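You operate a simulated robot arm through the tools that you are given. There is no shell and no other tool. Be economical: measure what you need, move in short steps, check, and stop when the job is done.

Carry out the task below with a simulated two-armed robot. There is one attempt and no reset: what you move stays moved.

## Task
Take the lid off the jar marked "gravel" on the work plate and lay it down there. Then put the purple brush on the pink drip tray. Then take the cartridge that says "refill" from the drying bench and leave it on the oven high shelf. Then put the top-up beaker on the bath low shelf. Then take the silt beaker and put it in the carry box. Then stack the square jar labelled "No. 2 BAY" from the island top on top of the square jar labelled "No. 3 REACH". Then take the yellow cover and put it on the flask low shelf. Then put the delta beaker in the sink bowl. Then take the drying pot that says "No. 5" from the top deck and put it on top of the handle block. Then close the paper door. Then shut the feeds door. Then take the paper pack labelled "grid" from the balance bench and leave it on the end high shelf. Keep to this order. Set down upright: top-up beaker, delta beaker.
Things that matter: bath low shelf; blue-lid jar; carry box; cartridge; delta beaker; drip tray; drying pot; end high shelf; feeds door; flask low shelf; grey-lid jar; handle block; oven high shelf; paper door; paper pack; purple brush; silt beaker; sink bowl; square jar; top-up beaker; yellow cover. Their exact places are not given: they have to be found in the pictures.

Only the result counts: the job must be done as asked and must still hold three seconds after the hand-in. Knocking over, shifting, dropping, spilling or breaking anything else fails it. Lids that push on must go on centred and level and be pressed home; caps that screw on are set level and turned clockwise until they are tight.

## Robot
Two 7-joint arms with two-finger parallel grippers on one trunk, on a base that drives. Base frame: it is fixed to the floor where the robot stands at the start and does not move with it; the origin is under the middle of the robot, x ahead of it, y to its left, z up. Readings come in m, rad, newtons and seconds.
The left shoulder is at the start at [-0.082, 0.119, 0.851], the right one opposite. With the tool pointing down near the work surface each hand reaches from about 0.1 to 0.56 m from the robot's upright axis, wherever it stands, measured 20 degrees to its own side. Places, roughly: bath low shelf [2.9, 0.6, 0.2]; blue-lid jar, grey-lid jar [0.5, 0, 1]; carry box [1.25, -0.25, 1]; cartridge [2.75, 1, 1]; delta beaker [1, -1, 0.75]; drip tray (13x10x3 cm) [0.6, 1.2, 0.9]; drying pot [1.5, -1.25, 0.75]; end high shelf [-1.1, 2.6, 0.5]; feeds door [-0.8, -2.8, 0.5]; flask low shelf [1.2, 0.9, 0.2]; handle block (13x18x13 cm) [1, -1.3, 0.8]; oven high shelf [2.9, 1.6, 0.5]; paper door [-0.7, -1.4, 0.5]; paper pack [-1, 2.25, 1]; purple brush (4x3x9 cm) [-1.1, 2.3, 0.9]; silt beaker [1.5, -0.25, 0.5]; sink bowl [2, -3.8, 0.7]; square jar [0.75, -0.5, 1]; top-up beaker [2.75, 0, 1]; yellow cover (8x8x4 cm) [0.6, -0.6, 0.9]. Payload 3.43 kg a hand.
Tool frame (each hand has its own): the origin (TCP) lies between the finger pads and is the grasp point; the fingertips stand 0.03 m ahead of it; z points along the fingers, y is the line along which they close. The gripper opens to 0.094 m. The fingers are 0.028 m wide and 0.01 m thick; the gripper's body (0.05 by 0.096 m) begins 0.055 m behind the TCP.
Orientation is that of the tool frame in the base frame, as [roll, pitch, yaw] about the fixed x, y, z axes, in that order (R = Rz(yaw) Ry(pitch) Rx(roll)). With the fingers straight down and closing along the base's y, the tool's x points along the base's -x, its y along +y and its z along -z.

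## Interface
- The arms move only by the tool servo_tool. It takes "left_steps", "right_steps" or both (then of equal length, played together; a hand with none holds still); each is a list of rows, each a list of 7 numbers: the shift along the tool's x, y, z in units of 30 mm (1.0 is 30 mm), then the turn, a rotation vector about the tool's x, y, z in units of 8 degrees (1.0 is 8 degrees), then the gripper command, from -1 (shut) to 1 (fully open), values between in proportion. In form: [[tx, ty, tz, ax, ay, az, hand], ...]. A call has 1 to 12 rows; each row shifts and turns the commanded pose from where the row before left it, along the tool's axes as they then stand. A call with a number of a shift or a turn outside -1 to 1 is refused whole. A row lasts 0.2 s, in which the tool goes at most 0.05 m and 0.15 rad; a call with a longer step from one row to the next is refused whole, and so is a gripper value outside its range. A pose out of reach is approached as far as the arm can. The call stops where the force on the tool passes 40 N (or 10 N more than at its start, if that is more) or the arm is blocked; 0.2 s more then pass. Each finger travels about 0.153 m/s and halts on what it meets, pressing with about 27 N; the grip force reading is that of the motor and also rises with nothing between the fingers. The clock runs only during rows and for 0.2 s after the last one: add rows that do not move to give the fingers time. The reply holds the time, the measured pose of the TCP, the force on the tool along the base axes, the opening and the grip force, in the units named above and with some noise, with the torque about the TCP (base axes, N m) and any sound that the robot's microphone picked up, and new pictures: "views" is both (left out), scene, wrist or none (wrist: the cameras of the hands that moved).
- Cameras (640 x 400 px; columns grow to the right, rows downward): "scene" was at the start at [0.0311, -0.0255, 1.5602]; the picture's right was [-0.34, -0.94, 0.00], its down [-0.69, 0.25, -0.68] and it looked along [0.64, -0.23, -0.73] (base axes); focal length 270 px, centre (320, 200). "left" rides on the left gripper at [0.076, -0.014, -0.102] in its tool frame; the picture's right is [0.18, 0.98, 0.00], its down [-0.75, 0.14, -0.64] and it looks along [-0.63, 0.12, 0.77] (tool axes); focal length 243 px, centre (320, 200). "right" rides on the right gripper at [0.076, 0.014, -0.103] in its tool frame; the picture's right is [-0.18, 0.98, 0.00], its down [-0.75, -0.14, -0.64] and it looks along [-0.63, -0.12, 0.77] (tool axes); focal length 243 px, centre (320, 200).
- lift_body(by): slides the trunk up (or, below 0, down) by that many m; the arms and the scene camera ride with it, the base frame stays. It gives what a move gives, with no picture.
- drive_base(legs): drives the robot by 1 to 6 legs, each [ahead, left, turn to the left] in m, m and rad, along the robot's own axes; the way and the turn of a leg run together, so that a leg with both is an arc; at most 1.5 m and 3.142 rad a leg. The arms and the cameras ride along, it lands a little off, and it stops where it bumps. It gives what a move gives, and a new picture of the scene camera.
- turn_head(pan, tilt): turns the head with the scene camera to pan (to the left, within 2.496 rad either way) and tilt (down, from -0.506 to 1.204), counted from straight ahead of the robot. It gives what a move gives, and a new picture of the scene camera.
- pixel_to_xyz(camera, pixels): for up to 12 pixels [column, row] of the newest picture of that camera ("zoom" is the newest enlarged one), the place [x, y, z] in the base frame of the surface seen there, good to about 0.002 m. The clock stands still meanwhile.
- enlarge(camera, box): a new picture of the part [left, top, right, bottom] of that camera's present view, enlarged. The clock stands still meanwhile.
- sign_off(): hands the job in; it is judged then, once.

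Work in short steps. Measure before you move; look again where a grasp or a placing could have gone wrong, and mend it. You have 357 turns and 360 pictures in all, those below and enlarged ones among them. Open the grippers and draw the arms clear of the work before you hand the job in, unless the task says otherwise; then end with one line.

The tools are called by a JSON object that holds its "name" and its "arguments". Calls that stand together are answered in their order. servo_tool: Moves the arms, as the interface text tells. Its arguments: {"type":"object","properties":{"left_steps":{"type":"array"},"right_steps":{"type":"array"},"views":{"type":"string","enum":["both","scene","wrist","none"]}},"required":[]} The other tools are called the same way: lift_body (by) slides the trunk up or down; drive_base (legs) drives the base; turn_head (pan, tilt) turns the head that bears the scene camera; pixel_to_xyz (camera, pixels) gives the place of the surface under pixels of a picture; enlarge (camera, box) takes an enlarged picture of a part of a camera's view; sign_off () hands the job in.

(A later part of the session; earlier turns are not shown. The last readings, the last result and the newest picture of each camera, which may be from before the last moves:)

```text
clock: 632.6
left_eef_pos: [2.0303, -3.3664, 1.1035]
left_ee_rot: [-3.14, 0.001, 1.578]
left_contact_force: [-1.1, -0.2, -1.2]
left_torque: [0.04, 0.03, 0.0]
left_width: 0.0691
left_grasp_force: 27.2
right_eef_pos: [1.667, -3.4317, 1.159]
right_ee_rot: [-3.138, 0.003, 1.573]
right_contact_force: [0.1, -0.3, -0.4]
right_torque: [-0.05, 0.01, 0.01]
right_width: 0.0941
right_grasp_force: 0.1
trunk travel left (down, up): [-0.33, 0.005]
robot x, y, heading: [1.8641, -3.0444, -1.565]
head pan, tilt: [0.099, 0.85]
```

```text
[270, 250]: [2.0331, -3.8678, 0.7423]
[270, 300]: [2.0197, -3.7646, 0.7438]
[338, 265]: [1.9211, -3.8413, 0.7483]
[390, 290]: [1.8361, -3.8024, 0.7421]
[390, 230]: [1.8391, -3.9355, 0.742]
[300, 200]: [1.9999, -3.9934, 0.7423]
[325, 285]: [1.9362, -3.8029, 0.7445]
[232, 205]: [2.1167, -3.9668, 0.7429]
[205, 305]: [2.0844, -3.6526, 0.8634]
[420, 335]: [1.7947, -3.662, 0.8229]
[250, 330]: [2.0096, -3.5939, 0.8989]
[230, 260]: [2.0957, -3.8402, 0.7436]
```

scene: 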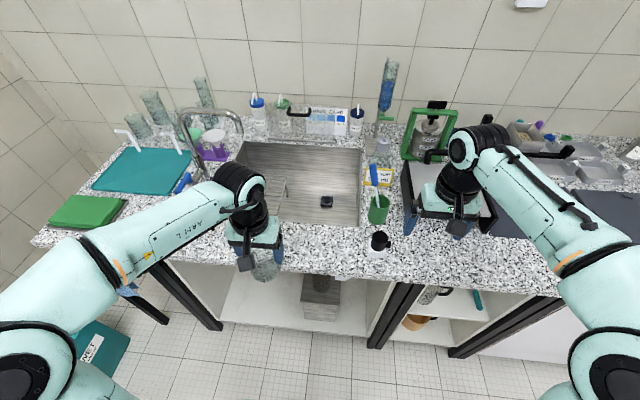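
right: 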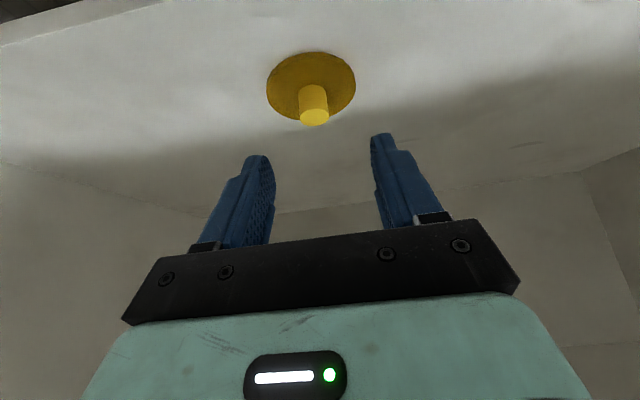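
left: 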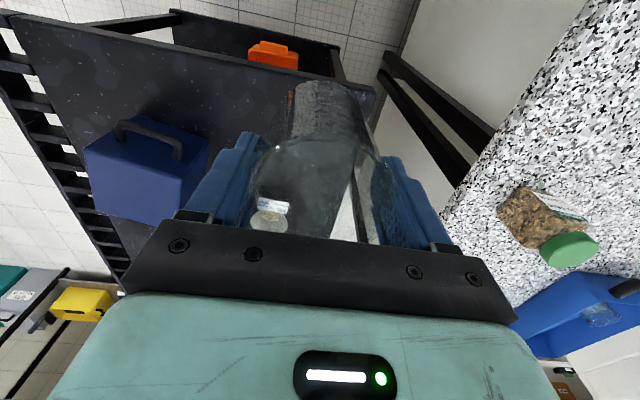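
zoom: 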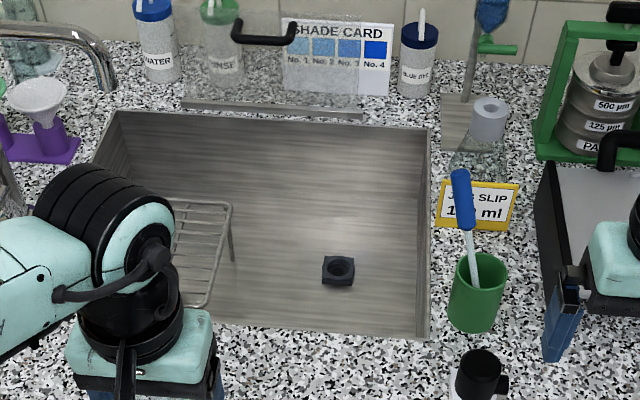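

The floor is at z≈0.743; I'll set the beaker at about [1.99, −3.73]. I drive 9.5 cm closer and extend the left arm over it.

{"name": "drive_base", "arguments": {"legs": [[0.095, 0, 0]]}}

{"name": "servo_tool", "arguments": {"left_steps": [[-0.95, -0.15, 0.3, 0, 0, 0, -1], [-0.95, -0.15, 0.3, 0, 0, 0, -1], [-0.95, -0.15, 0.3, 0, 0, 0, -1], [-0.95, -0.15, 0.3, 0, 0, 0, -1], [-0.95, -0.15, 0.3, 0, 0, 0, -1], [-0.95, -0.15, 0.3, 0, 0, 0, -1], [-0.95, -0.15, 0, 0, 0, 0, -1], [0, 0, 0, 0, 0, 0, -1]], "views": "both"}}

```text
clock: 633.7
left_eef_pos: [2.0299, -3.4592, 1.104]
left_ee_rot: [-3.14, 0.001, 1.575]
left_contact_force: [-0.1, 0.0, -0.2]
left_torque: [0.01, -0.01, -0.01]
left_width: 0.0691
left_grasp_force: 26.8
right_eef_pos: [1.6659, -3.5252, 1.1582]
right_ee_rot: [-3.139, 0.003, 1.572]
right_contact_force: [-0.2, 0.0, 0.3]
right_torque: [0.01, 0.0, -0.01]
right_width: 0.0939
right_grasp_force: 0.1
trunk travel left (down, up): [-0.33, 0.005]
robot x, y, heading: [1.8626, -3.1394, -1.571]
head pan, tilt: [0.099, 0.85]
```

scene: 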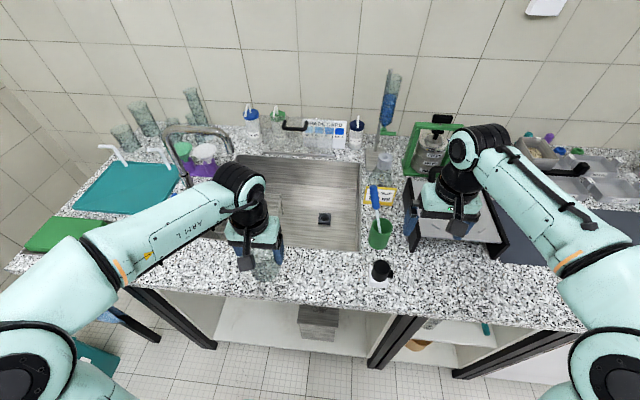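

```text
clock: 635.5
left_eef_pos: [1.9998, -3.6594, 1.0504]
left_ee_rot: [-3.141, 0.0, 1.577]
left_contact_force: [-0.7, 0.7, -1.4]
left_torque: [0.01, 0.0, -0.01]
left_width: 0.0692
left_grasp_force: 26.0
right_eef_pos: [1.6673, -3.5249, 1.1584]
right_ee_rot: [-3.138, 0.005, 1.572]
right_contact_force: [0.7, -0.1, 0.4]
right_torque: [-0.02, 0.0, -0.01]
right_width: 0.094
right_grasp_force: 0.2
trunk travel left (down, up): [-0.33, 0.005]
robot x, y, heading: [1.8591, -3.1373, -1.568]
head pan, tilt: [0.099, 0.85]
```

scene: 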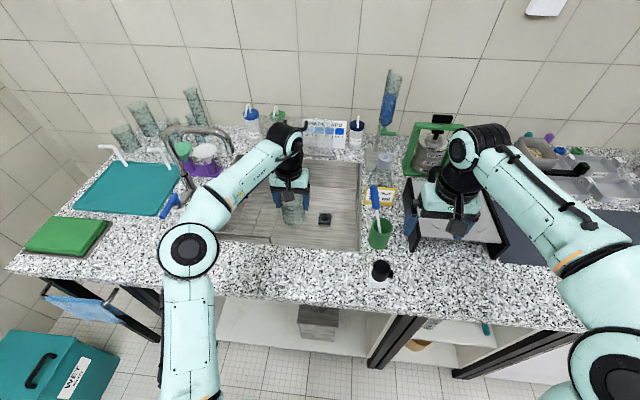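
left: 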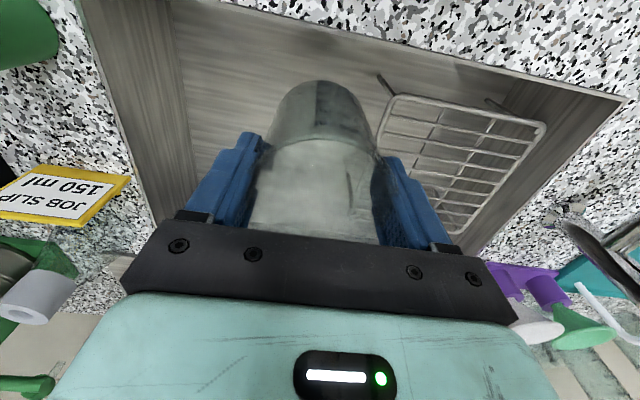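

Over the basin. I go further in and lower to just above the floor.

{"name": "servo_tool", "arguments": {"left_steps": [[-0.3, 0, 0.9, 0, 0, 0, -1], [-0.5, -0.1, 0.9, 0, 0, 0, -1], [-0.6, -0.1, 0.9, 0, 0, 0, -1], [-0.6, -0.1, 0.9, 0, 0, 0, -1], [-0.5, 0, 0.9, 0, 0, 0, -1], [0, 0, 0.9, 0, 0, 0, -1], [0, 0, 0.9, 0, 0, 0, -1], [0, 0, 0, 0, 0, 0, -1]], "views": "wrist"}}

```text
clock: 637.3
left_eef_pos: [1.9886, -3.7335, 0.8619]
left_ee_rot: [-3.141, 0.0, 1.576]
left_contact_force: [-0.3, -0.5, -1.4]
left_torque: [0.02, 0.02, 0.01]
left_width: 0.0692
left_grasp_force: 26.9
right_eef_pos: [1.6666, -3.5255, 1.1596]
right_ee_rot: [-3.139, 0.004, 1.573]
right_contact_force: [-0.3, 0.2, -0.2]
right_torque: [0.0, 0.01, 0.0]
right_width: 0.094
right_grasp_force: 0.1
trunk travel left (down, up): [-0.33, 0.005]
robot x, y, heading: [1.8623, -3.1423, -1.567]
head pan, tilt: [0.099, 0.85]
```

left: 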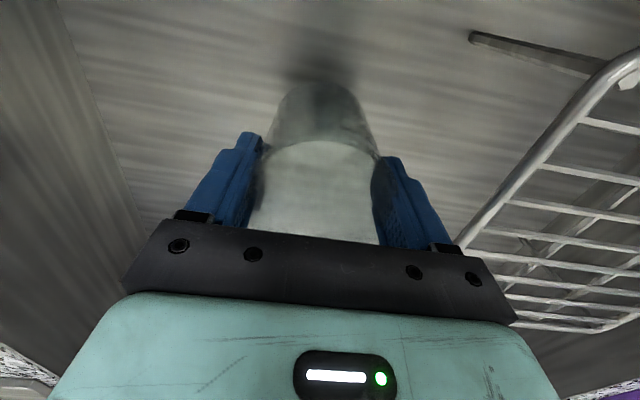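

Clear of the rack. I lower the last 3.5 cm in shrinking steps.

{"name": "servo_tool", "arguments": {"left_steps": [[0, 0, 0.5, 0, 0, 0, -1], [0, 0, 0.3, 0, 0, 0, -1], [0, 0, 0.15, 0, 0, 0, -1], [0, 0, 0.1, 0, 0, 0, -1], [0, 0, 0.1, 0, 0, 0, -1], [0, 0, 0.07, 0, 0, 0, -1], [0, 0, 0, 0, 0, 0, -1]], "views": "none"}}

```text
clock: 638.9
left_eef_pos: [1.9894, -3.7345, 0.8251]
left_ee_rot: [-3.14, 0.001, 1.576]
left_contact_force: [0.1, -0.1, -1.0]
left_torque: [0.0, 0.01, 0.02]
left_width: 0.0694
left_grasp_force: 26.6
right_eef_pos: [1.6665, -3.5249, 1.1598]
right_ee_rot: [-3.139, 0.003, 1.572]
right_contact_force: [0.1, 0.0, -1.1]
right_torque: [-0.02, -0.02, -0.02]
right_width: 0.094
right_grasp_force: 0.1
trunk travel left (down, up): [-0.33, 0.005]
robot x, y, heading: [1.8603, -3.1439, -1.566]
head pan, tilt: [0.099, 0.85]
```

No contact yet; a few more 2 mm steps.

{"name": "servo_tool", "arguments": {"left_steps": [[0, 0, 0.07, 0, 0, 0, -1], [0, 0, 0.07, 0, 0, 0, -1], [0, 0, 0.07, 0, 0, 0, -1], [0, 0, 0, 0, 0, 0, -1]], "views": "none"}}

```text
clock: 639.9
left_eef_pos: [1.9902, -3.7346, 0.8221]
left_ee_rot: [-3.141, 0.005, 1.577]
left_contact_force: [0.9, -6.0, 19.2]
left_torque: [-0.09, -0.35, -0.12]
left_width: 0.0694
left_grasp_force: 27.3
right_eef_pos: [1.6648, -3.5251, 1.1596]
right_ee_rot: [3.141, 0.006, 1.573]
right_contact_force: [0.9, -0.4, 0.1]
right_torque: [0.02, 0.02, -0.02]
right_width: 0.0941
right_grasp_force: 0.0
trunk travel left (down, up): [-0.33, 0.005]
robot x, y, heading: [1.863, -3.1371, -1.569]
head pan, tilt: [0.099, 0.85]
```

Contact. I ease 1.5 mm, open gently and rise.

{"name": "servo_tool", "arguments": {"left_steps": [[0, 0, -0.05, 0, 0, 0, -1], [0, 0, 0, 0, 0, 0, 0.6], [0, 0, 0, 0, 0, 0, 0.9], [0, 0, 0, 0, 0, 0, 0.9], [0, 0, -0.5, 0, 0, 0, 0.9], [0, 0, -1, 0, 0, 0, 0.9], [0, 0, -1, 0, 0, 0, 0.9], [0, 0, -1, 0, 0, 0, 0.9], [0, 0, -1, 0, 0, 0, 0.9], [0.5, 0, -1, 0, 0, 0, 0.9], [1, 0, -1, 0, 0, 0, 0.9], [1, 0, -1, 0, 0, 0, 0.9]], "views": "both"}}

```text
clock: 642.5
left_eef_pos: [1.9743, -3.6958, 1.06]
left_ee_rot: [-3.141, -0.001, 1.575]
left_contact_force: [-0.8, 0.3, 0.5]
left_torque: [-0.02, 0.02, -0.01]
left_width: 0.0893
left_grasp_force: 0.1
left hand out of reach, approached as far as the arm can: row 8, 10, 11, 12
right_eef_pos: [1.667, -3.5264, 1.1595]
right_ee_rot: [3.141, 0.003, 1.572]
right_contact_force: [-0.5, 0.0, 0.0]
right_torque: [-0.01, 0.02, -0.02]
right_width: 0.0941
right_grasp_force: 0.0
trunk travel left (down, up): [-0.33, 0.005]
robot x, y, heading: [1.8628, -3.1408, -1.568]
head pan, tilt: [0.099, 0.85]
```

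scene: 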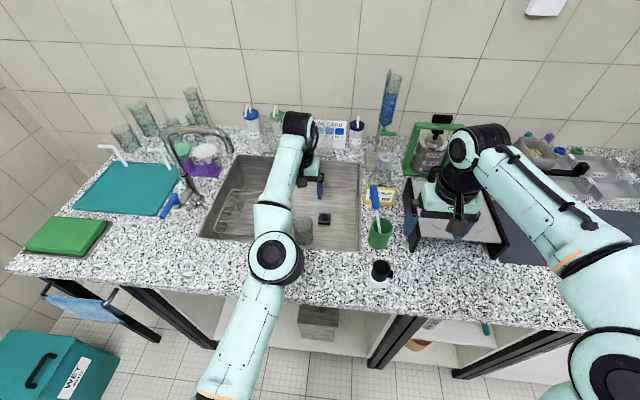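
left: 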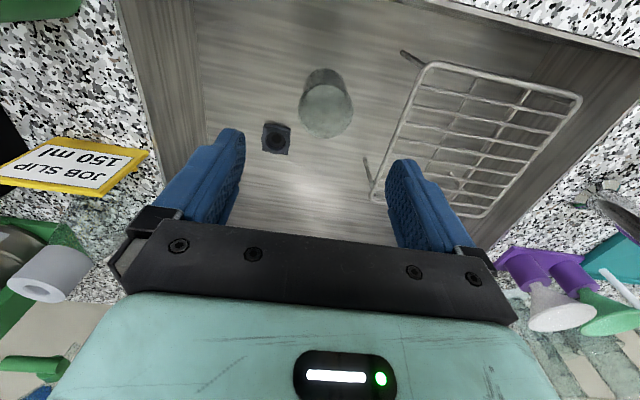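

The beaker stands upright in the sink bowl. Next is pot No. 5: I retract the left hand, back away, turn, and approach the cart from its long side.

{"name": "servo_tool", "arguments": {"left_steps": [[1, 0.2, -0.5, 0, 0, 0, 1], [1, 0.2, -0.5, 0, 0, 0, 1], [1, 0.2, -0.5, 0, 0, 0, 1], [1, 0.2, -0.5, 0, 0, 0, 1], [1, 0.2, -0.5, 0, 0, 0, 1], [1, 0.2, 0, 0, 0, 0, 1], [1, 0.2, 0, 0, 0, 0, 1]], "views": "none"}}

{"name": "drive_base", "arguments": {"legs": [[-0.72, 0, 0], [0, 0, 3.14], [0, 0.83, 0]]}}

{"name": "turn_head", "arguments": {"pan": 0.0, "tilt": 0.8}}

```text
clock: 644.1
left_eef_pos: [1.9999, -3.5749, 1.1534]
left_ee_rot: [-3.14, 0.001, 1.579]
left_contact_force: [-0.1, -0.2, 0.0]
left_torque: [0.0, 0.01, -0.02]
left_width: 0.0941
left_grasp_force: 0.1
left hand out of reach, approached as far as the arm can: row 1, 2, 3, 4
right_eef_pos: [1.6673, -3.5236, 1.1591]
right_ee_rot: [-3.139, 0.003, 1.573]
right_contact_force: [0.2, 0.2, 0.0]
right_torque: [0.02, 0.04, 0.01]
right_width: 0.0939
right_grasp_force: 0.1
trunk travel left (down, up): [-0.33, 0.005]
robot x, y, heading: [1.8636, -3.138, -1.567]
head pan, tilt: [0.099, 0.85]
```

```text
clock: 662.4
left_eef_pos: [0.9215, -1.9434, 1.1524]
left_ee_rot: [-3.14, 0.002, -1.61]
left_contact_force: [0.3, 0.0, -0.9]
left_torque: [0.0, 0.01, 0.0]
left_width: 0.0942
left_grasp_force: 0.1
right_eef_pos: [1.2501, -2.0097, 1.1594]
right_ee_rot: [-3.139, 0.003, -1.614]
right_contact_force: [-0.1, 0.0, 0.5]
right_torque: [0.0, 0.01, 0.06]
right_width: 0.094
right_grasp_force: 0.2
trunk travel left (down, up): [-0.33, 0.005]
robot x, y, heading: [1.0367, -2.3867, 1.53]
head pan, tilt: [0.099, 0.85]
```

scene: 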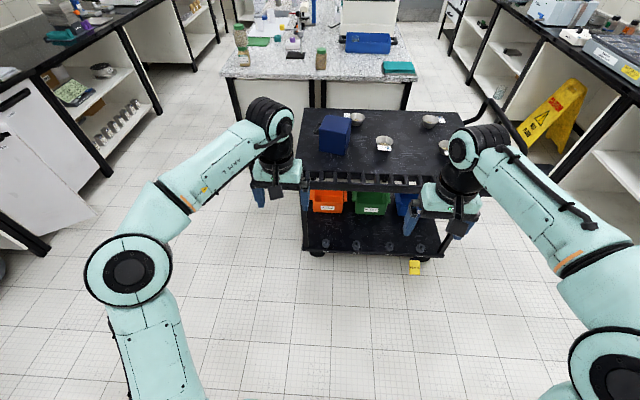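

```text
clock: 663.1
left_eef_pos: [0.9198, -1.9441, 1.1526]
left_ee_rot: [-3.14, 0.003, -1.61]
left_contact_force: [0.2, -0.6, -0.5]
left_torque: [0.05, 0.03, -0.03]
left_width: 0.094
left_grasp_force: 0.1
right_eef_pos: [1.2496, -2.0097, 1.1585]
right_ee_rot: [-3.139, 0.003, -1.614]
right_contact_force: [-0.3, -0.7, -0.6]
right_torque: [-0.02, -0.02, 0.03]
right_width: 0.094
right_grasp_force: 0.0
trunk travel left (down, up): [-0.33, 0.005]
robot x, y, heading: [1.0341, -2.3868, 1.53]
head pan, tilt: [0.0, 0.799]
```

scene: 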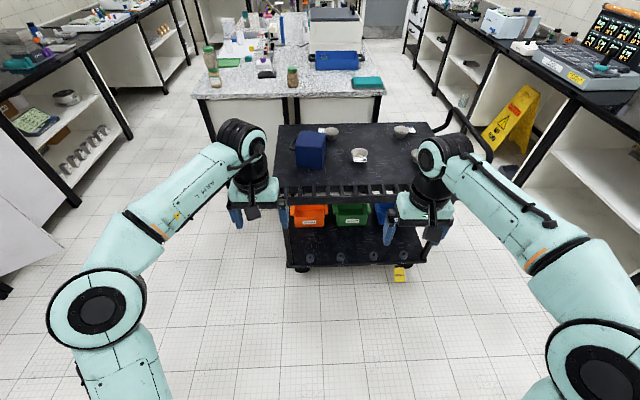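

I measure the cart's near edge, pot and block from here.

{"name": "pixel_to_xyz", "arguments": {"camera": "scene", "pixels": [[350, 190], [350, 196], [400, 275], [350, 265], [359, 152], [359, 160], [310, 140], [295, 140], [325, 140], [310, 133], [305, 265], [310, 147]]}}

{"name": "drive_base", "arguments": {"legs": [[0.3, -0.07, 0.04]]}}

```text
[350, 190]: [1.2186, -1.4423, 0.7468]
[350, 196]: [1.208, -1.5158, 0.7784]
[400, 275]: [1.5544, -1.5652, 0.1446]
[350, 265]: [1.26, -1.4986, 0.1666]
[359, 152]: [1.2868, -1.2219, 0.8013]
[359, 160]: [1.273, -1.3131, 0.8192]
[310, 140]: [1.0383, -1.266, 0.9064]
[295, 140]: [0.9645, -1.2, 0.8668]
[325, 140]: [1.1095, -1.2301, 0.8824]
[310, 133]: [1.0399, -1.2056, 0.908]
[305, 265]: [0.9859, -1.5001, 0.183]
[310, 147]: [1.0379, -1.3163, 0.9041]
```

```text
clock: 665.1
left_eef_pos: [0.9761, -1.6563, 1.1519]
left_ee_rot: [-3.138, -0.002, -1.57]
left_contact_force: [-0.2, 0.8, 0.3]
left_torque: [-0.01, -0.01, -0.01]
left_width: 0.0936
left_grasp_force: 0.0
right_eef_pos: [1.3096, -1.7065, 1.1592]
right_ee_rot: [-3.141, 0.003, -1.571]
right_contact_force: [0.2, -0.8, -0.3]
right_torque: [0.05, 0.01, -0.02]
right_width: 0.0939
right_grasp_force: 0.0
trunk travel left (down, up): [-0.33, 0.005]
robot x, y, heading: [1.1075, -2.09, 1.572]
head pan, tilt: [0.0, 0.799]
```

scene: 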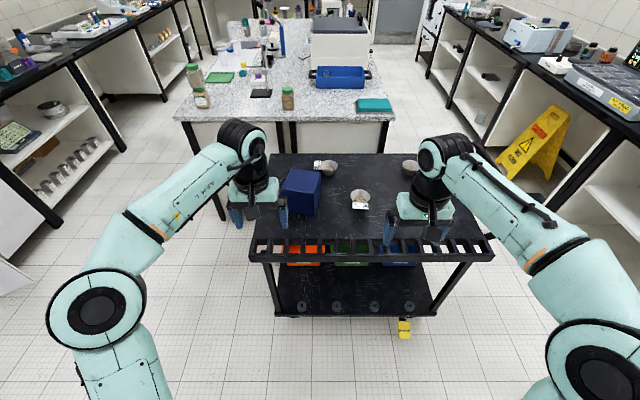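

The pot's tag is at rim height on the near side. I drive 19 cm nearer and pitch the right hand to 55°.

{"name": "drive_base", "arguments": {"legs": [[0.19, 0, 0]]}}

{"name": "servo_tool", "arguments": {"right_steps": [[0, 0.1, 0.3, 0, -1, 0, 1], [0, 0.1, 0.3, 0, -1, 0, 1], [0, 0.1, 0.3, 0, -1, 0, 1], [0, 0.1, 0.3, 0, -1, 0, 1], [0, 0.1, 0, 0, -0.4, 0, 1], [0, 0, 0, 0, 0, 0, 1]], "views": "both"}}

{"name": "enlarge", "arguments": {"camera": "scene", "box": [280, 170, 420, 258]}}

```text
clock: 666.7
left_eef_pos: [0.9776, -1.4674, 1.1529]
left_ee_rot: [-3.139, 0.001, -1.571]
left_contact_force: [-0.4, -0.1, 1.2]
left_torque: [0.0, -0.01, 0.0]
left_width: 0.0941
left_grasp_force: 0.0
right_eef_pos: [1.3107, -1.5184, 1.1586]
right_ee_rot: [-3.138, 0.003, -1.573]
right_contact_force: [0.0, -0.5, 0.7]
right_torque: [0.03, 0.01, -0.01]
right_width: 0.0939
right_grasp_force: 0.0
trunk travel left (down, up): [-0.33, 0.005]
robot x, y, heading: [1.1097, -1.9031, 1.566]
head pan, tilt: [0.0, 0.799]
```

scene: 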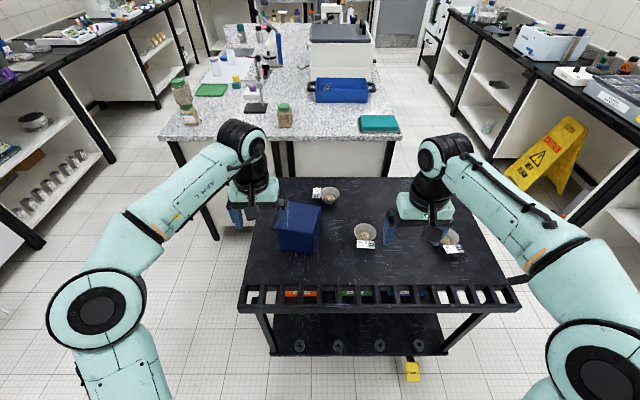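

```text
clock: 668.1
left_eef_pos: [0.978, -1.4658, 1.1528]
left_ee_rot: [-3.14, 0.002, -1.572]
left_contact_force: [-0.3, 0.9, -0.7]
left_torque: [-0.02, 0.0, 0.0]
left_width: 0.094
left_grasp_force: 0.0
right_eef_pos: [1.2959, -1.511, 1.1235]
right_ee_rot: [-3.141, 0.619, -1.576]
right_contact_force: [-0.5, 0.4, -1.3]
right_torque: [0.03, 0.0, 0.02]
right_width: 0.0941
right_grasp_force: 0.1
trunk travel left (down, up): [-0.33, 0.005]
robot x, y, heading: [1.1126, -1.9005, 1.57]
head pan, tilt: [0.0, 0.799]
```

scene: 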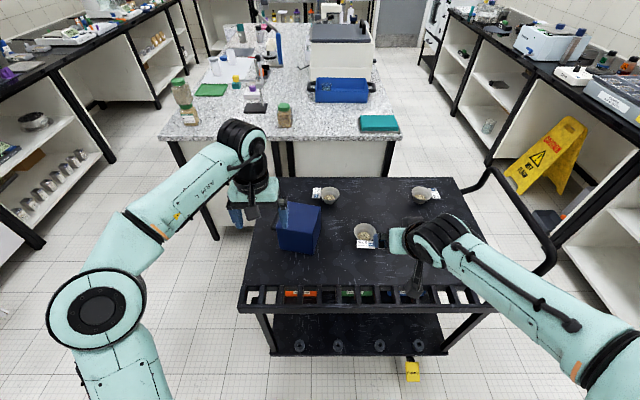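
right: 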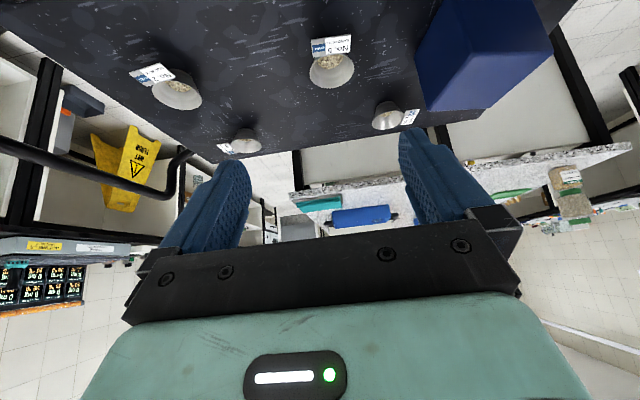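

```text
4.55 times, centred on (350, 214) of scene
```

zoom: 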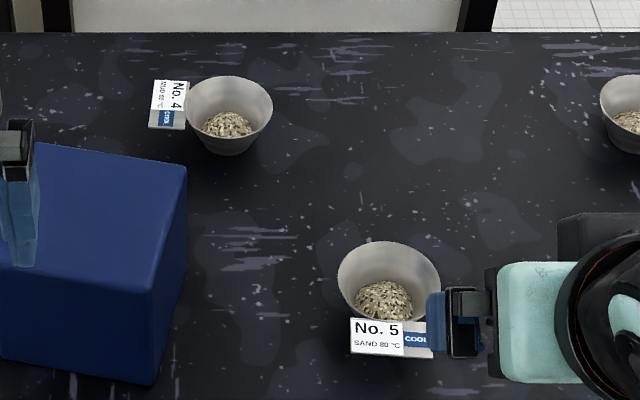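

I measure the rim of pot No. 5, and the block's top corners.

{"name": "pixel_to_xyz", "arguments": {"camera": "zoom", "pixels": [[339, 275], [439, 280], [390, 243], [390, 270], [385, 300], [352, 335], [430, 350], [60, 150], [183, 168], [150, 290], [30, 275], [100, 210]]}}

{"name": "enlarge", "arguments": {"camera": "right", "box": [280, 20, 400, 110]}}

```text
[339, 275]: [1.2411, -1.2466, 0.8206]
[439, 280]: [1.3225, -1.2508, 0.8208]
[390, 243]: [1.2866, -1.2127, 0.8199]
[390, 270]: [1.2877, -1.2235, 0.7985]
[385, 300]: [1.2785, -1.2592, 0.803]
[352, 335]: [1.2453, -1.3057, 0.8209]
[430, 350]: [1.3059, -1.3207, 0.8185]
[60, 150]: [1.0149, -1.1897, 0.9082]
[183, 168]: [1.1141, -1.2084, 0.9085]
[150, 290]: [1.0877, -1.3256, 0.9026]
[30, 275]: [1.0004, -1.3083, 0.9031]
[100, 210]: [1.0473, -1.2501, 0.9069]
```

```text
4.44 times, centred on (340, 65) of right
```

zoom: 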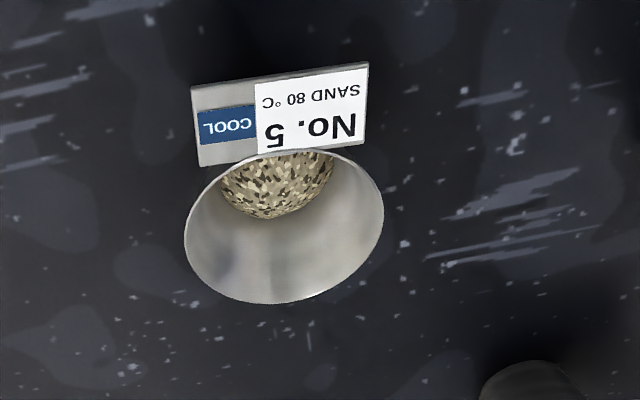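

Rim centre [1.282, −1.2527, 0.8205], 8.1 cm wide, tag on the near side. I move the right hand above it.

{"name": "servo_tool", "arguments": {"right_steps": [[-0.308, 0.047, 0.99, 0, 0, 0, 1], [-0.308, 0.047, 0.99, 0, 0, 0, 1], [-0.308, 0.047, 0.99, 0, 0, 0, 1], [-0.308, 0.047, 0.99, 0, 0, 0, 1], [-0.308, 0.047, 0.99, 0, 0, 0, 1], [-0.308, 0.047, 0.99, 0, 0, 0, 1], [-0.308, 0.047, 0.99, 0, 0, 0, 1], [-0.308, 0.047, 0.99, 0, 0, 0, 1], [-0.308, 0.047, 0.99, 0, 0, 0, 1], [-0.308, 0.047, 0.99, 0, 0, 0, 1], [0, 0, 0, 0, 0, 0, 1]], "views": "wrist"}}

```text
clock: 670.5
left_eef_pos: [0.9774, -1.4665, 1.1521]
left_ee_rot: [-3.141, 0.0, -1.57]
left_contact_force: [-0.1, -0.2, -0.4]
left_torque: [0.03, -0.01, 0.0]
left_width: 0.0938
left_grasp_force: 0.1
right_eef_pos: [1.283, -1.2634, 0.9359]
right_ee_rot: [-3.14, 0.619, -1.573]
right_contact_force: [-0.6, 0.0, -0.8]
right_torque: [-0.03, 0.0, -0.01]
right_width: 0.094
right_grasp_force: 0.1
trunk travel left (down, up): [-0.33, 0.005]
robot x, y, heading: [1.1131, -1.9021, 1.569]
head pan, tilt: [0.0, 0.799]
```

right: 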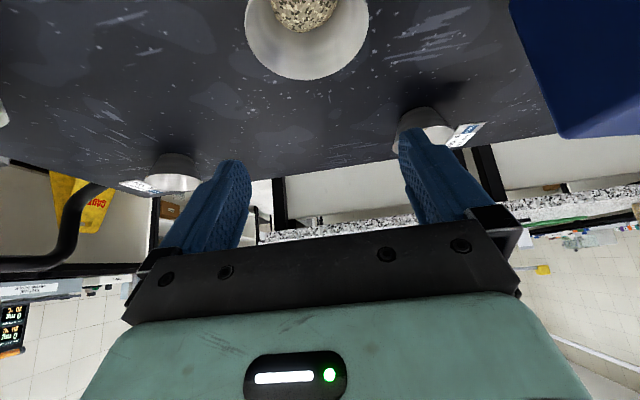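

The pot is where expected (rim centre column ≈307). I descend 10 cm straight down.

{"name": "servo_tool", "arguments": {"right_steps": [[0.574, 0, 0.819, 0, 0, 0, 1], [0.574, 0, 0.819, 0, 0, 0, 1], [0.574, 0, 0.819, 0, 0, 0, 1], [0.25, 0, 0.355, 0, 0, 0, 1], [0, 0, 0, 0, 0, 0, 1]], "views": "both"}}

```text
clock: 671.7
left_eef_pos: [0.978, -1.4669, 1.1529]
left_ee_rot: [-3.139, 0.001, -1.572]
left_contact_force: [-0.3, -0.5, 0.2]
left_torque: [-0.01, -0.04, 0.03]
left_width: 0.0939
left_grasp_force: 0.0
right_eef_pos: [1.2827, -1.2615, 0.8322]
right_ee_rot: [-3.14, 0.617, -1.572]
right_contact_force: [0.0, -0.7, 0.2]
right_torque: [0.0, -0.01, 0.0]
right_width: 0.0943
right_grasp_force: 0.1
trunk travel left (down, up): [-0.33, 0.005]
robot x, y, heading: [1.1142, -1.9049, 1.568]
head pan, tilt: [0.0, 0.799]
```

scene: 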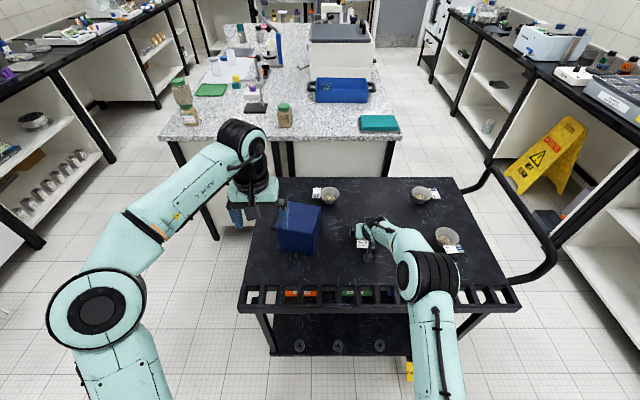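
right: 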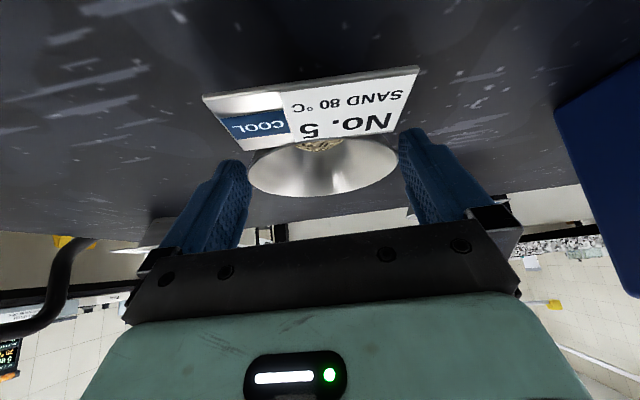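

The fingers straddle the rim. I close gently, then lift.

{"name": "servo_tool", "arguments": {"right_steps": [[0, 0, 0, 0, 0, 0, 0.8], [0, 0, 0, 0, 0, 0, 0.7], [0, 0, 0, 0, 0, 0, 0.4], [0, 0, 0, 0, 0, 0, -0.3], [0, 0, 0, 0, 0, 0, -1], [0, 0, 0, 0, 0, 0, -1]], "views": "wrist"}}

{"name": "servo_tool", "arguments": {"right_steps": [[-0.2, 0, -0.28, 0, 0, 0, -1], [-0.3, 0, -0.42, 0, 0, 0, -1], [-0.574, 0, -0.819, 0, 0, 0, -1], [0, 0, 0, 0, 0, 0, -1]], "views": "wrist"}}

```text
clock: 673.1
left_eef_pos: [0.9779, -1.4662, 1.1529]
left_ee_rot: [-3.139, 0.002, -1.572]
left_contact_force: [-0.5, 0.5, 0.3]
left_torque: [-0.04, 0.01, 0.02]
left_width: 0.0939
left_grasp_force: 0.1
right_eef_pos: [1.2823, -1.2626, 0.8321]
right_ee_rot: [-3.14, 0.618, -1.576]
right_contact_force: [0.2, 0.2, -0.2]
right_torque: [0.01, 0.01, 0.01]
right_width: 0.0822
right_grasp_force: 26.7
trunk travel left (down, up): [-0.33, 0.005]
robot x, y, heading: [1.1094, -1.903, 1.569]
head pan, tilt: [0.0, 0.799]
```

right: 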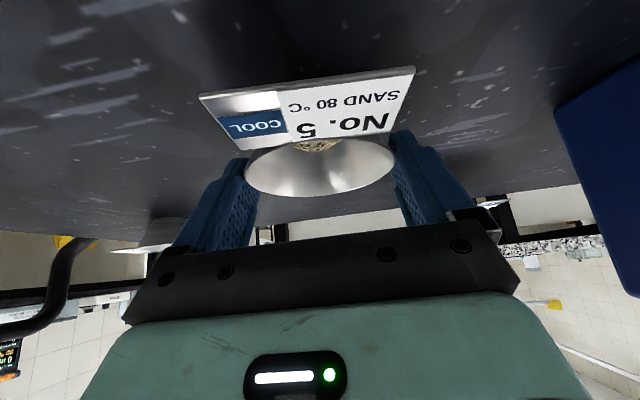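

```text
clock: 674.1
left_eef_pos: [0.9778, -1.4669, 1.1519]
left_ee_rot: [-3.141, 0.003, -1.57]
left_contact_force: [0.4, 0.1, 0.1]
left_torque: [-0.02, -0.01, 0.0]
left_width: 0.094
left_grasp_force: 0.1
right_eef_pos: [1.2817, -1.2604, 0.8874]
right_ee_rot: [-3.138, 0.619, -1.574]
right_contact_force: [0.4, -0.1, -1.4]
right_torque: [0.0, -0.02, -0.02]
right_width: 0.0824
right_grasp_force: 27.2
trunk travel left (down, up): [-0.33, 0.005]
robot x, y, heading: [1.1122, -1.9034, 1.569]
head pan, tilt: [0.0, 0.799]
```

right: 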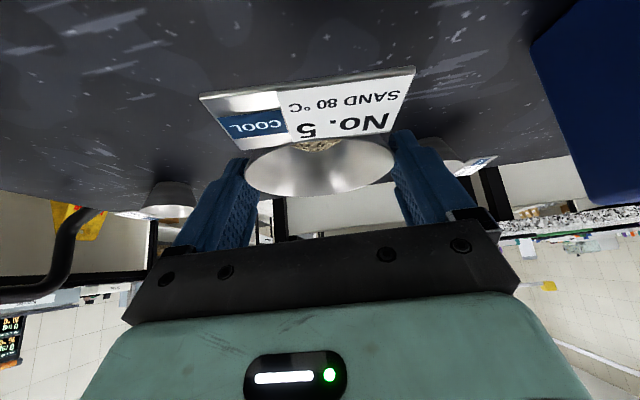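

Lifted level. I raise it further while the left hand moves out of the way.

{"name": "servo_tool", "arguments": {"left_steps": [[0.5, 1, 0, 0, 0, 0, 1], [0.5, 1, 0, 0, 0, 0, 1], [0.5, 1, 0, 0, 0, 0, 1], [0.5, 1, 0, 0, 0, 0, 1], [0.3, 1, 0, 0, 0, 0, 1], [0, 1, 0, 0, 0, 0, 1]], "right_steps": [[-0.574, 0, -0.819, 0, 0, 0, -1], [-0.574, 0, -0.819, 0, 0, 0, -1], [-0.574, 0, -0.819, 0, 0, 0, -1], [-0.574, 0, -0.819, 0, 0, 0, -1], [-0.2, 0, -0.285, 0, 0, 0, -1], [0, 0, 0, 0, 0, 0, -1]], "views": "none"}}

{"name": "servo_tool", "arguments": {"right_steps": [[0, 0.8, 0, 0, 0, 0, -1], [0, 0.8, 0, 0, 0, 0, -1], [0, 0.8, 0, 0, 0, 0, -1], [0, 0.8, 0, 0, 0, 0, -1], [0, 0.8, 0, 0, 0, 0, -1], [0, 0.8, 0, 0, 0, 0, -1], [0, 0.8, 0, 0, 0, 0, -1], [0, 0.8, 0, 0, 0, 0, -1], [0, 0.8, 0, 0, 0, 0, -1], [0, 0.8, 0, 0, 0, 0, -1], [0, 0.1, 0, 0, 0, 0, -1], [0, 0, 0, 0, 0, 0, -1]], "views": "both"}}

```text
clock: 675.5
left_eef_pos: [0.7958, -1.5348, 1.1528]
left_ee_rot: [-3.14, 0.002, -1.571]
left_contact_force: [-0.8, -0.5, -0.3]
left_torque: [-0.02, 0.0, 0.02]
left_width: 0.0942
left_grasp_force: 0.0
right_eef_pos: [1.2803, -1.2627, 1.0187]
right_ee_rot: [-3.14, 0.617, -1.572]
right_contact_force: [0.3, 0.4, -1.0]
right_torque: [-0.02, -0.02, -0.03]
right_width: 0.0822
right_grasp_force: 26.7
trunk travel left (down, up): [-0.33, 0.005]
robot x, y, heading: [1.1121, -1.9005, 1.569]
head pan, tilt: [0.0, 0.799]
```

```text
clock: 678.1
left_eef_pos: [0.7987, -1.5352, 1.1514]
left_ee_rot: [-3.141, 0.002, -1.569]
left_contact_force: [0.0, -0.4, 0.1]
left_torque: [-0.01, 0.02, -0.01]
left_width: 0.094
left_grasp_force: 0.1
right_eef_pos: [1.0406, -1.2622, 1.0186]
right_ee_rot: [-3.14, 0.618, -1.575]
right_contact_force: [-0.1, -0.4, -0.8]
right_torque: [0.01, -0.01, 0.01]
right_width: 0.0823
right_grasp_force: 27.3
trunk travel left (down, up): [-0.33, 0.005]
robot x, y, heading: [1.1079, -1.9021, 1.566]
head pan, tilt: [0.0, 0.799]
```

scene: 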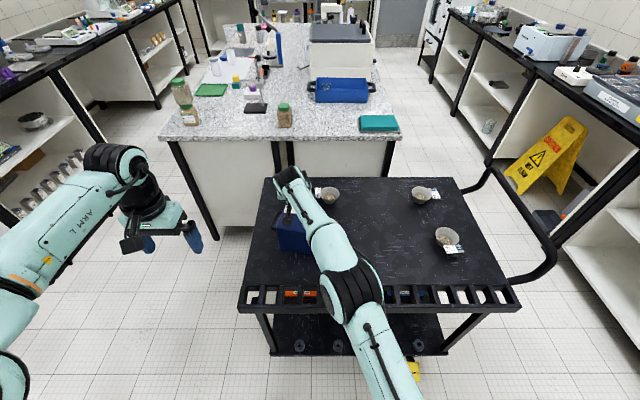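
right: 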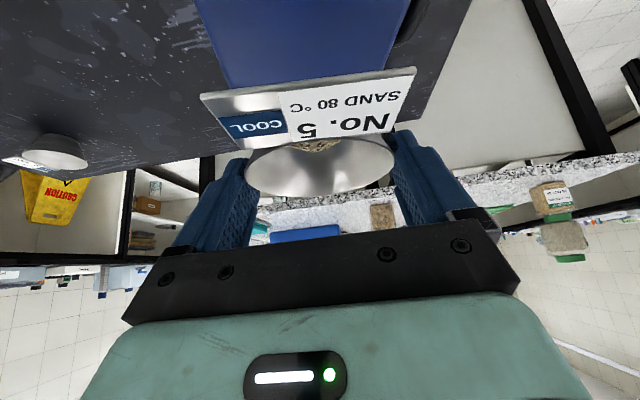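

I check the block's top edges from the right wrist camera.

{"name": "pixel_to_xyz", "arguments": {"camera": "right", "pixels": [[300, 40], [220, 60], [225, 85], [380, 60], [395, 40], [205, 20], [300, 75], [390, 20]]}}

```text
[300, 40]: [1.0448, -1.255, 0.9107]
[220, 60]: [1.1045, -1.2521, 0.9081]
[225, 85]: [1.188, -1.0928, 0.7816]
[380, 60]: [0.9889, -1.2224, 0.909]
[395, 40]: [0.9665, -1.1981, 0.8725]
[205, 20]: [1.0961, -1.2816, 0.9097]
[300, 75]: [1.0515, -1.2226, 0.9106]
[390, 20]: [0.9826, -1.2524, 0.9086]
```

The block's top is centred near [1.042, −1.257]; the pot is above it. I lower onto it.

{"name": "servo_tool", "arguments": {"right_steps": [[0.43, 0, 0.614, 0, 0, 0, -1], [0.43, 0, 0.614, 0, 0, 0, -1], [0.08, 0, 0.12, 0, 0, 0, -1], [0.06, 0, 0.08, 0, 0, 0, -1], [0.04, 0, 0.055, 0, 0, 0, -1], [0, 0, 0, 0, 0, 0, -1]], "views": "none"}}

```text
clock: 679.5
left_eef_pos: [0.7989, -1.534, 1.1537]
left_ee_rot: [-3.14, 0.002, -1.571]
left_contact_force: [0.1, 0.0, 0.4]
left_torque: [0.02, 0.0, 0.0]
left_width: 0.0937
left_grasp_force: 0.0
right_eef_pos: [1.0386, -1.2621, 0.9645]
right_ee_rot: [-3.139, 0.619, -1.574]
right_contact_force: [-0.4, -0.2, -0.9]
right_torque: [0.0, 0.01, 0.02]
right_width: 0.0824
right_grasp_force: 27.2
trunk travel left (down, up): [-0.33, 0.005]
robot x, y, heading: [1.1134, -1.9027, 1.57]
head pan, tilt: [0.0, 0.799]
```

Not yet touching; a few more small steps.

{"name": "servo_tool", "arguments": {"right_steps": [[0.04, 0, 0.055, 0, 0, 0, -1], [0.04, 0, 0.055, 0, 0, 0, -1], [0, 0, 0, 0, 0, 0, -1]], "views": "wrist"}}

```text
clock: 680.3
left_eef_pos: [0.7986, -1.5348, 1.1529]
left_ee_rot: [-3.14, 0.001, -1.571]
left_contact_force: [0.0, -0.3, -0.6]
left_torque: [-0.04, -0.02, 0.0]
left_width: 0.094
left_grasp_force: 0.0
right_eef_pos: [1.0383, -1.2621, 0.9627]
right_ee_rot: [3.14, 0.621, -1.574]
right_contact_force: [1.2, -0.7, 5.3]
right_torque: [-0.09, -0.08, 0.02]
right_width: 0.0827
right_grasp_force: 26.4
trunk travel left (down, up): [-0.33, 0.005]
robot x, y, heading: [1.1129, -1.9029, 1.568]
head pan, tilt: [0.0, 0.799]
```

right: 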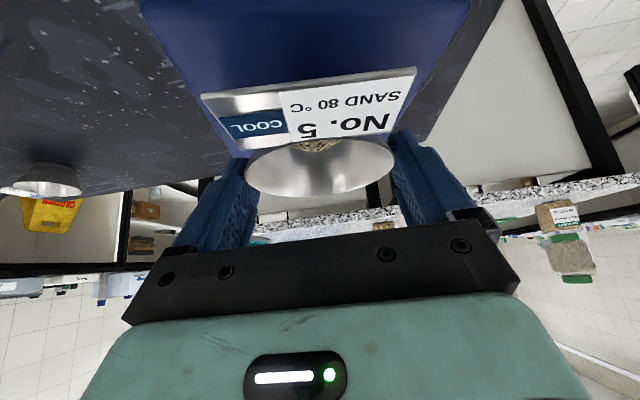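

It rests on the block. I open and rise straight up, then back.

{"name": "servo_tool", "arguments": {"right_steps": [[0, 0, 0, 0, 0, 0, 0.8], [0, 0, 0, 0, 0, 0, 1], [0, 0, 0, 0, 0, 0, 1], [-0.3, 0, -0.42, 0, 0, 0, 1], [-0.574, 0, -0.819, 0, 0, 0, 1], [-0.574, 0, -0.819, 0, 0, 0, 1], [-0.574, 0, -0.819, 0, 0, 0, 1], [0, 0, -1, 0, 0, 0, 1], [0, 0, -1, 0, 0, 0, 1], [0.3, 0, -0.9, 0, 0, 0, 1], [0.3, -0.5, -0.8, 0, 0, 0, 1], [0.3, -0.5, -0.8, 0, 0, 0, 1]], "views": "both"}}

```text
clock: 682.9
left_eef_pos: [0.7985, -1.5348, 1.1533]
left_ee_rot: [3.141, 0.003, -1.571]
left_contact_force: [0.0, -0.3, -0.7]
left_torque: [0.0, -0.01, -0.03]
left_width: 0.0937
left_grasp_force: 0.1
right_eef_pos: [1.0685, -1.3654, 1.1627]
right_ee_rot: [-3.141, 0.62, -1.575]
right_contact_force: [0.3, 0.1, 0.4]
right_torque: [0.01, -0.05, 0.01]
right_width: 0.0939
right_grasp_force: 0.1
trunk travel left (down, up): [-0.33, 0.005]
robot x, y, heading: [1.1092, -1.905, 1.567]
head pan, tilt: [0.0, 0.799]
```

scene: 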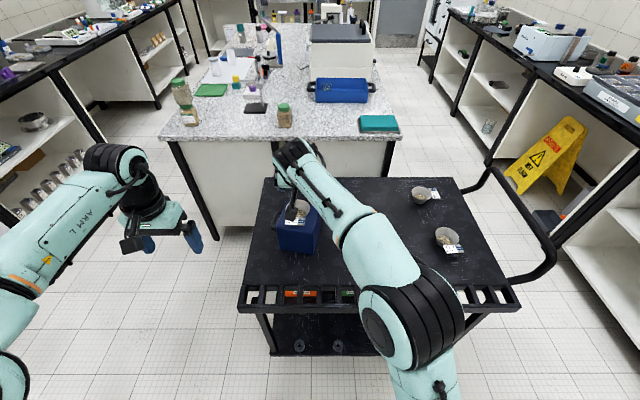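
right: 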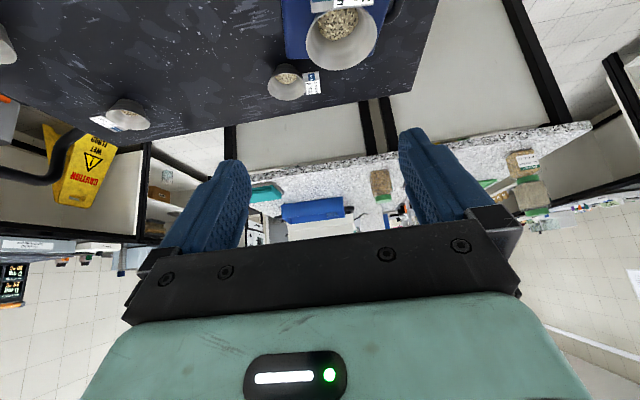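

The pot sits on the block. Now the doors: I back off, restore the right hand, and drive toward the left wall, facing it.

{"name": "drive_base", "arguments": {"legs": [[-0.25, 0, 0], [0, 1.0, 0], [0, 0, 1.571]]}}

{"name": "servo_tool", "arguments": {"right_steps": [[0, 0, 0, 0, 1, 0, 1], [0, 0, 0, 0, 1, 0, 1], [0, 0, 0, 0, 1, 0, 1], [0, 0, 0, 0, 1, 0, 1], [0.8, -0.5, 0, 0, 0.4, 0, 1], [0.8, -0.5, 0, 0, 0, 0, 1], [0.8, -0.5, 0, 0, 0, 0, 1], [0.8, -0.5, 0, 0, 0, 0, 1], [0.8, -0.5, 0, 0, 0, 0, 1], [0.8, 0, 0, 0, 0, 0, 1]], "views": "scene"}}

```text
clock: 697.2
left_eef_pos: [-0.2456, -2.4857, 1.1534]
left_ee_rot: [-3.139, 0.001, 0.029]
left_contact_force: [0.3, 0.9, -0.1]
left_torque: [-0.02, -0.03, 0.02]
left_width: 0.0938
left_grasp_force: 0.0
right_eef_pos: [-0.4237, -2.2195, 1.1609]
right_ee_rot: [-3.139, 0.617, 0.024]
right_contact_force: [-1.0, 0.2, -0.5]
right_torque: [0.04, 0.04, 0.0]
right_width: 0.0941
right_grasp_force: 0.0
trunk travel left (down, up): [-0.33, 0.005]
robot x, y, heading: [0.1147, -2.1603, -3.113]
head pan, tilt: [0.0, 0.799]
```

scene: 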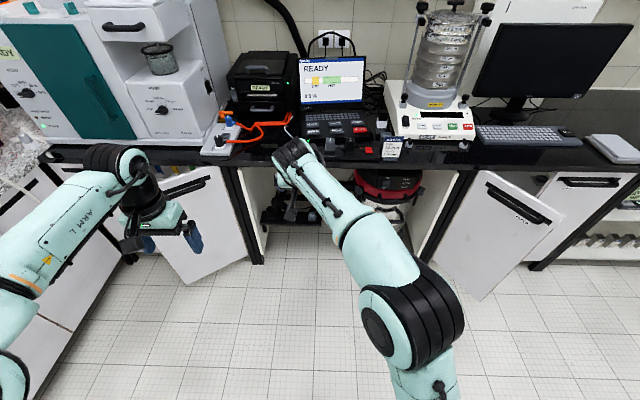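

```text
clock: 699.4
left_eef_pos: [-0.246, -2.4858, 1.1528]
left_ee_rot: [-3.14, 0.001, 0.027]
left_contact_force: [-0.6, 0.1, -0.7]
left_torque: [-0.01, 0.01, 0.01]
left_width: 0.0938
left_grasp_force: 0.0
right_eef_pos: [-0.2416, -2.12, 1.1427]
right_ee_rot: [-3.14, 0.002, 0.024]
right_contact_force: [0.1, 0.1, -0.1]
right_torque: [-0.01, 0.01, -0.02]
right_width: 0.094
right_grasp_force: 0.0
right hand out of reach, approached as far as the arm can: row 3, 4
trunk travel left (down, up): [-0.33, 0.005]
robot x, y, heading: [0.113, -2.1659, -3.113]
head pan, tilt: [0.0, 0.799]
```

scene: 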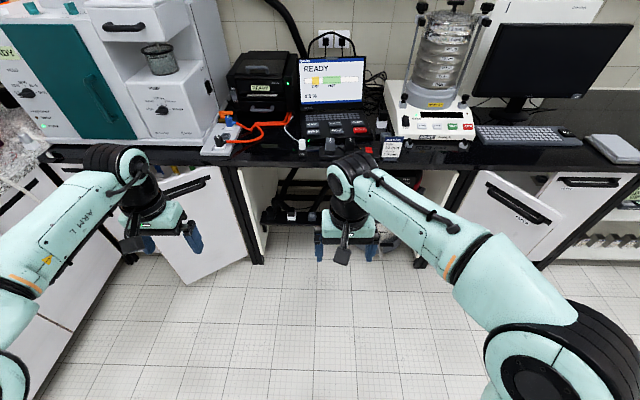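

Both ajar doors are seen: left at (200,230) and right at (505,235). I enlarge and measure them.

{"name": "enlarge", "arguments": {"camera": "scene", "box": [420, 150, 600, 310]}}

{"name": "pixel_to_xyz", "arguments": {"camera": "scene", "pixels": [[482, 172], [562, 212], [480, 295], [440, 262], [500, 230], [520, 205], [150, 180], [215, 170], [245, 255], [185, 280], [200, 230], [190, 187]]}}

{"name": "enlarge", "arguments": {"camera": "scene", "box": [120, 150, 280, 290]}}

```text
2.50 times, centred on (510, 230) of scene
```

zoom: 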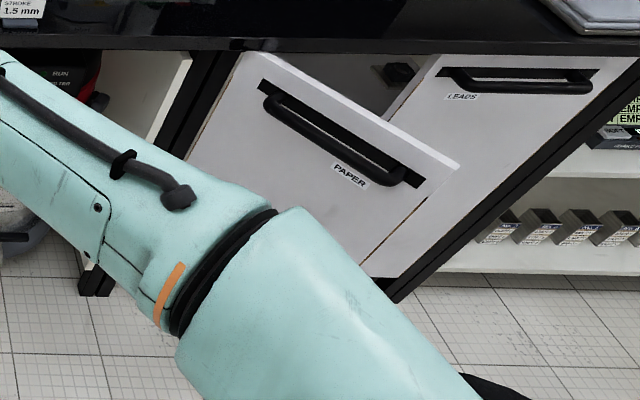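

```text
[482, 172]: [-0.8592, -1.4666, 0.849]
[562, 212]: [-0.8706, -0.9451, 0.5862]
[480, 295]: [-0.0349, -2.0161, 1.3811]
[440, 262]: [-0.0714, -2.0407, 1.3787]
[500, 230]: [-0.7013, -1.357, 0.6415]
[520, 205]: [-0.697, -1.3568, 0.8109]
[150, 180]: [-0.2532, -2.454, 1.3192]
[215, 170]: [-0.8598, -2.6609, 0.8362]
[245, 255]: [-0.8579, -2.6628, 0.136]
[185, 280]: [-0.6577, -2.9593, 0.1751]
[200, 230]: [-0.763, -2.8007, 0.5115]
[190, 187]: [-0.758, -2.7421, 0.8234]
```

```text
2.86 times, centred on (200, 220) of scene
```

zoom: 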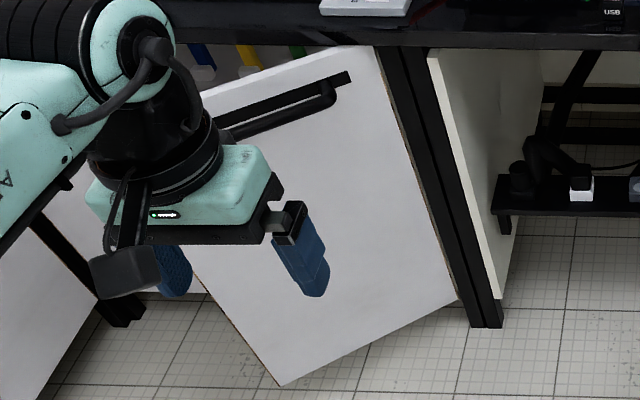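

Paper door: hinge at [−0.859, −1.467], open about 55°. I drive in front of it; then I'll push it shut with the closed right hand, pitched forward and low.

{"name": "drive_base", "arguments": {"legs": [[0, -0.62, -0.028], [0.1, 0, 0]]}}

{"name": "lift_body", "arguments": {"by": -0.22}}

{"name": "servo_tool", "arguments": {"right_steps": [[0, 0, 0.5, 0, -1, 0, -1], [0, 0, 0.5, 0, -1, 0, -1], [0, 0, 0.5, 0, -1, 0, -1], [0, 0, 0.5, 0, -1, 0, -1], [0, 0, 0.5, 0, -1, 0, -1], [0, 0, 0.5, 0, -1, 0, -1], [0.7, 0, 0.7, 0, 0, 0, -1], [0.7, 0, 0.7, 0, 0, 0, -1], [0.7, 0, 0.7, 0, 0, 0, -1], [0.7, 0, 0.7, 0, 0, 0, -1]], "views": "scene"}}

```text
clock: 706.0
left_eef_pos: [-0.3618, -1.8584, 1.1531]
left_ee_rot: [-3.141, 0.002, -0.003]
left_contact_force: [-0.1, 0.3, 0.3]
left_torque: [-0.03, 0.0, -0.03]
left_width: 0.0938
left_grasp_force: 0.1
right_eef_pos: [-0.3462, -1.4922, 1.1439]
right_ee_rot: [3.139, 0.003, -0.005]
right_contact_force: [0.2, 0.6, -0.2]
right_torque: [0.02, -0.01, 0.04]
right_width: 0.0939
right_grasp_force: 0.0
trunk travel left (down, up): [-0.33, 0.005]
robot x, y, heading: [0.0051, -1.5429, 3.135]
head pan, tilt: [0.0, 0.799]
```

scene: 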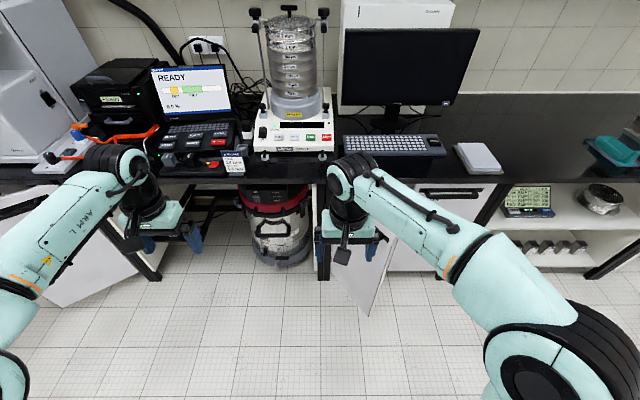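

```text
clock: 708.4
left_eef_pos: [-0.3622, -1.8568, 0.9356]
left_ee_rot: [3.139, 0.001, -0.003]
left_contact_force: [-0.6, 0.5, -0.1]
left_torque: [0.01, 0.0, -0.01]
left_width: 0.094
left_grasp_force: 0.0
right_eef_pos: [-0.3478, -1.4922, 0.9241]
right_ee_rot: [-3.141, 0.006, -0.005]
right_contact_force: [0.3, -0.1, 0.2]
right_torque: [-0.01, -0.01, 0.02]
right_width: 0.0941
right_grasp_force: 0.0
trunk travel left (down, up): [-0.11, 0.225]
robot x, y, heading: [0.0087, -1.5441, 3.137]
head pan, tilt: [0.0, 0.799]
```

```text
clock: 710.5
left_eef_pos: [-0.3622, -1.8574, 0.9338]
left_ee_rot: [-3.14, 0.002, -0.002]
left_contact_force: [-0.1, 0.7, 0.3]
left_torque: [0.01, 0.02, -0.03]
left_width: 0.094
left_grasp_force: 0.2
right_eef_pos: [-0.3852, -1.4933, 0.7221]
right_ee_rot: [-3.141, 0.843, -0.008]
right_contact_force: [0.8, 0.7, -0.3]
right_torque: [0.0, 0.01, 0.03]
right_width: 0.0
right_grasp_force: 27.2
trunk travel left (down, up): [-0.11, 0.225]
robot x, y, heading: [0.0085, -1.5495, 3.133]
head pan, tilt: [0.0, 0.799]
```

scene: 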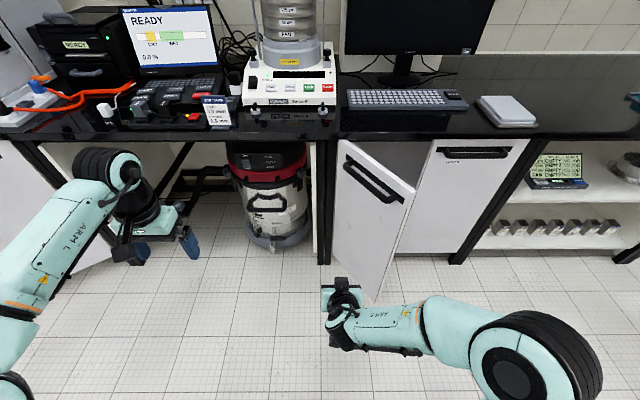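

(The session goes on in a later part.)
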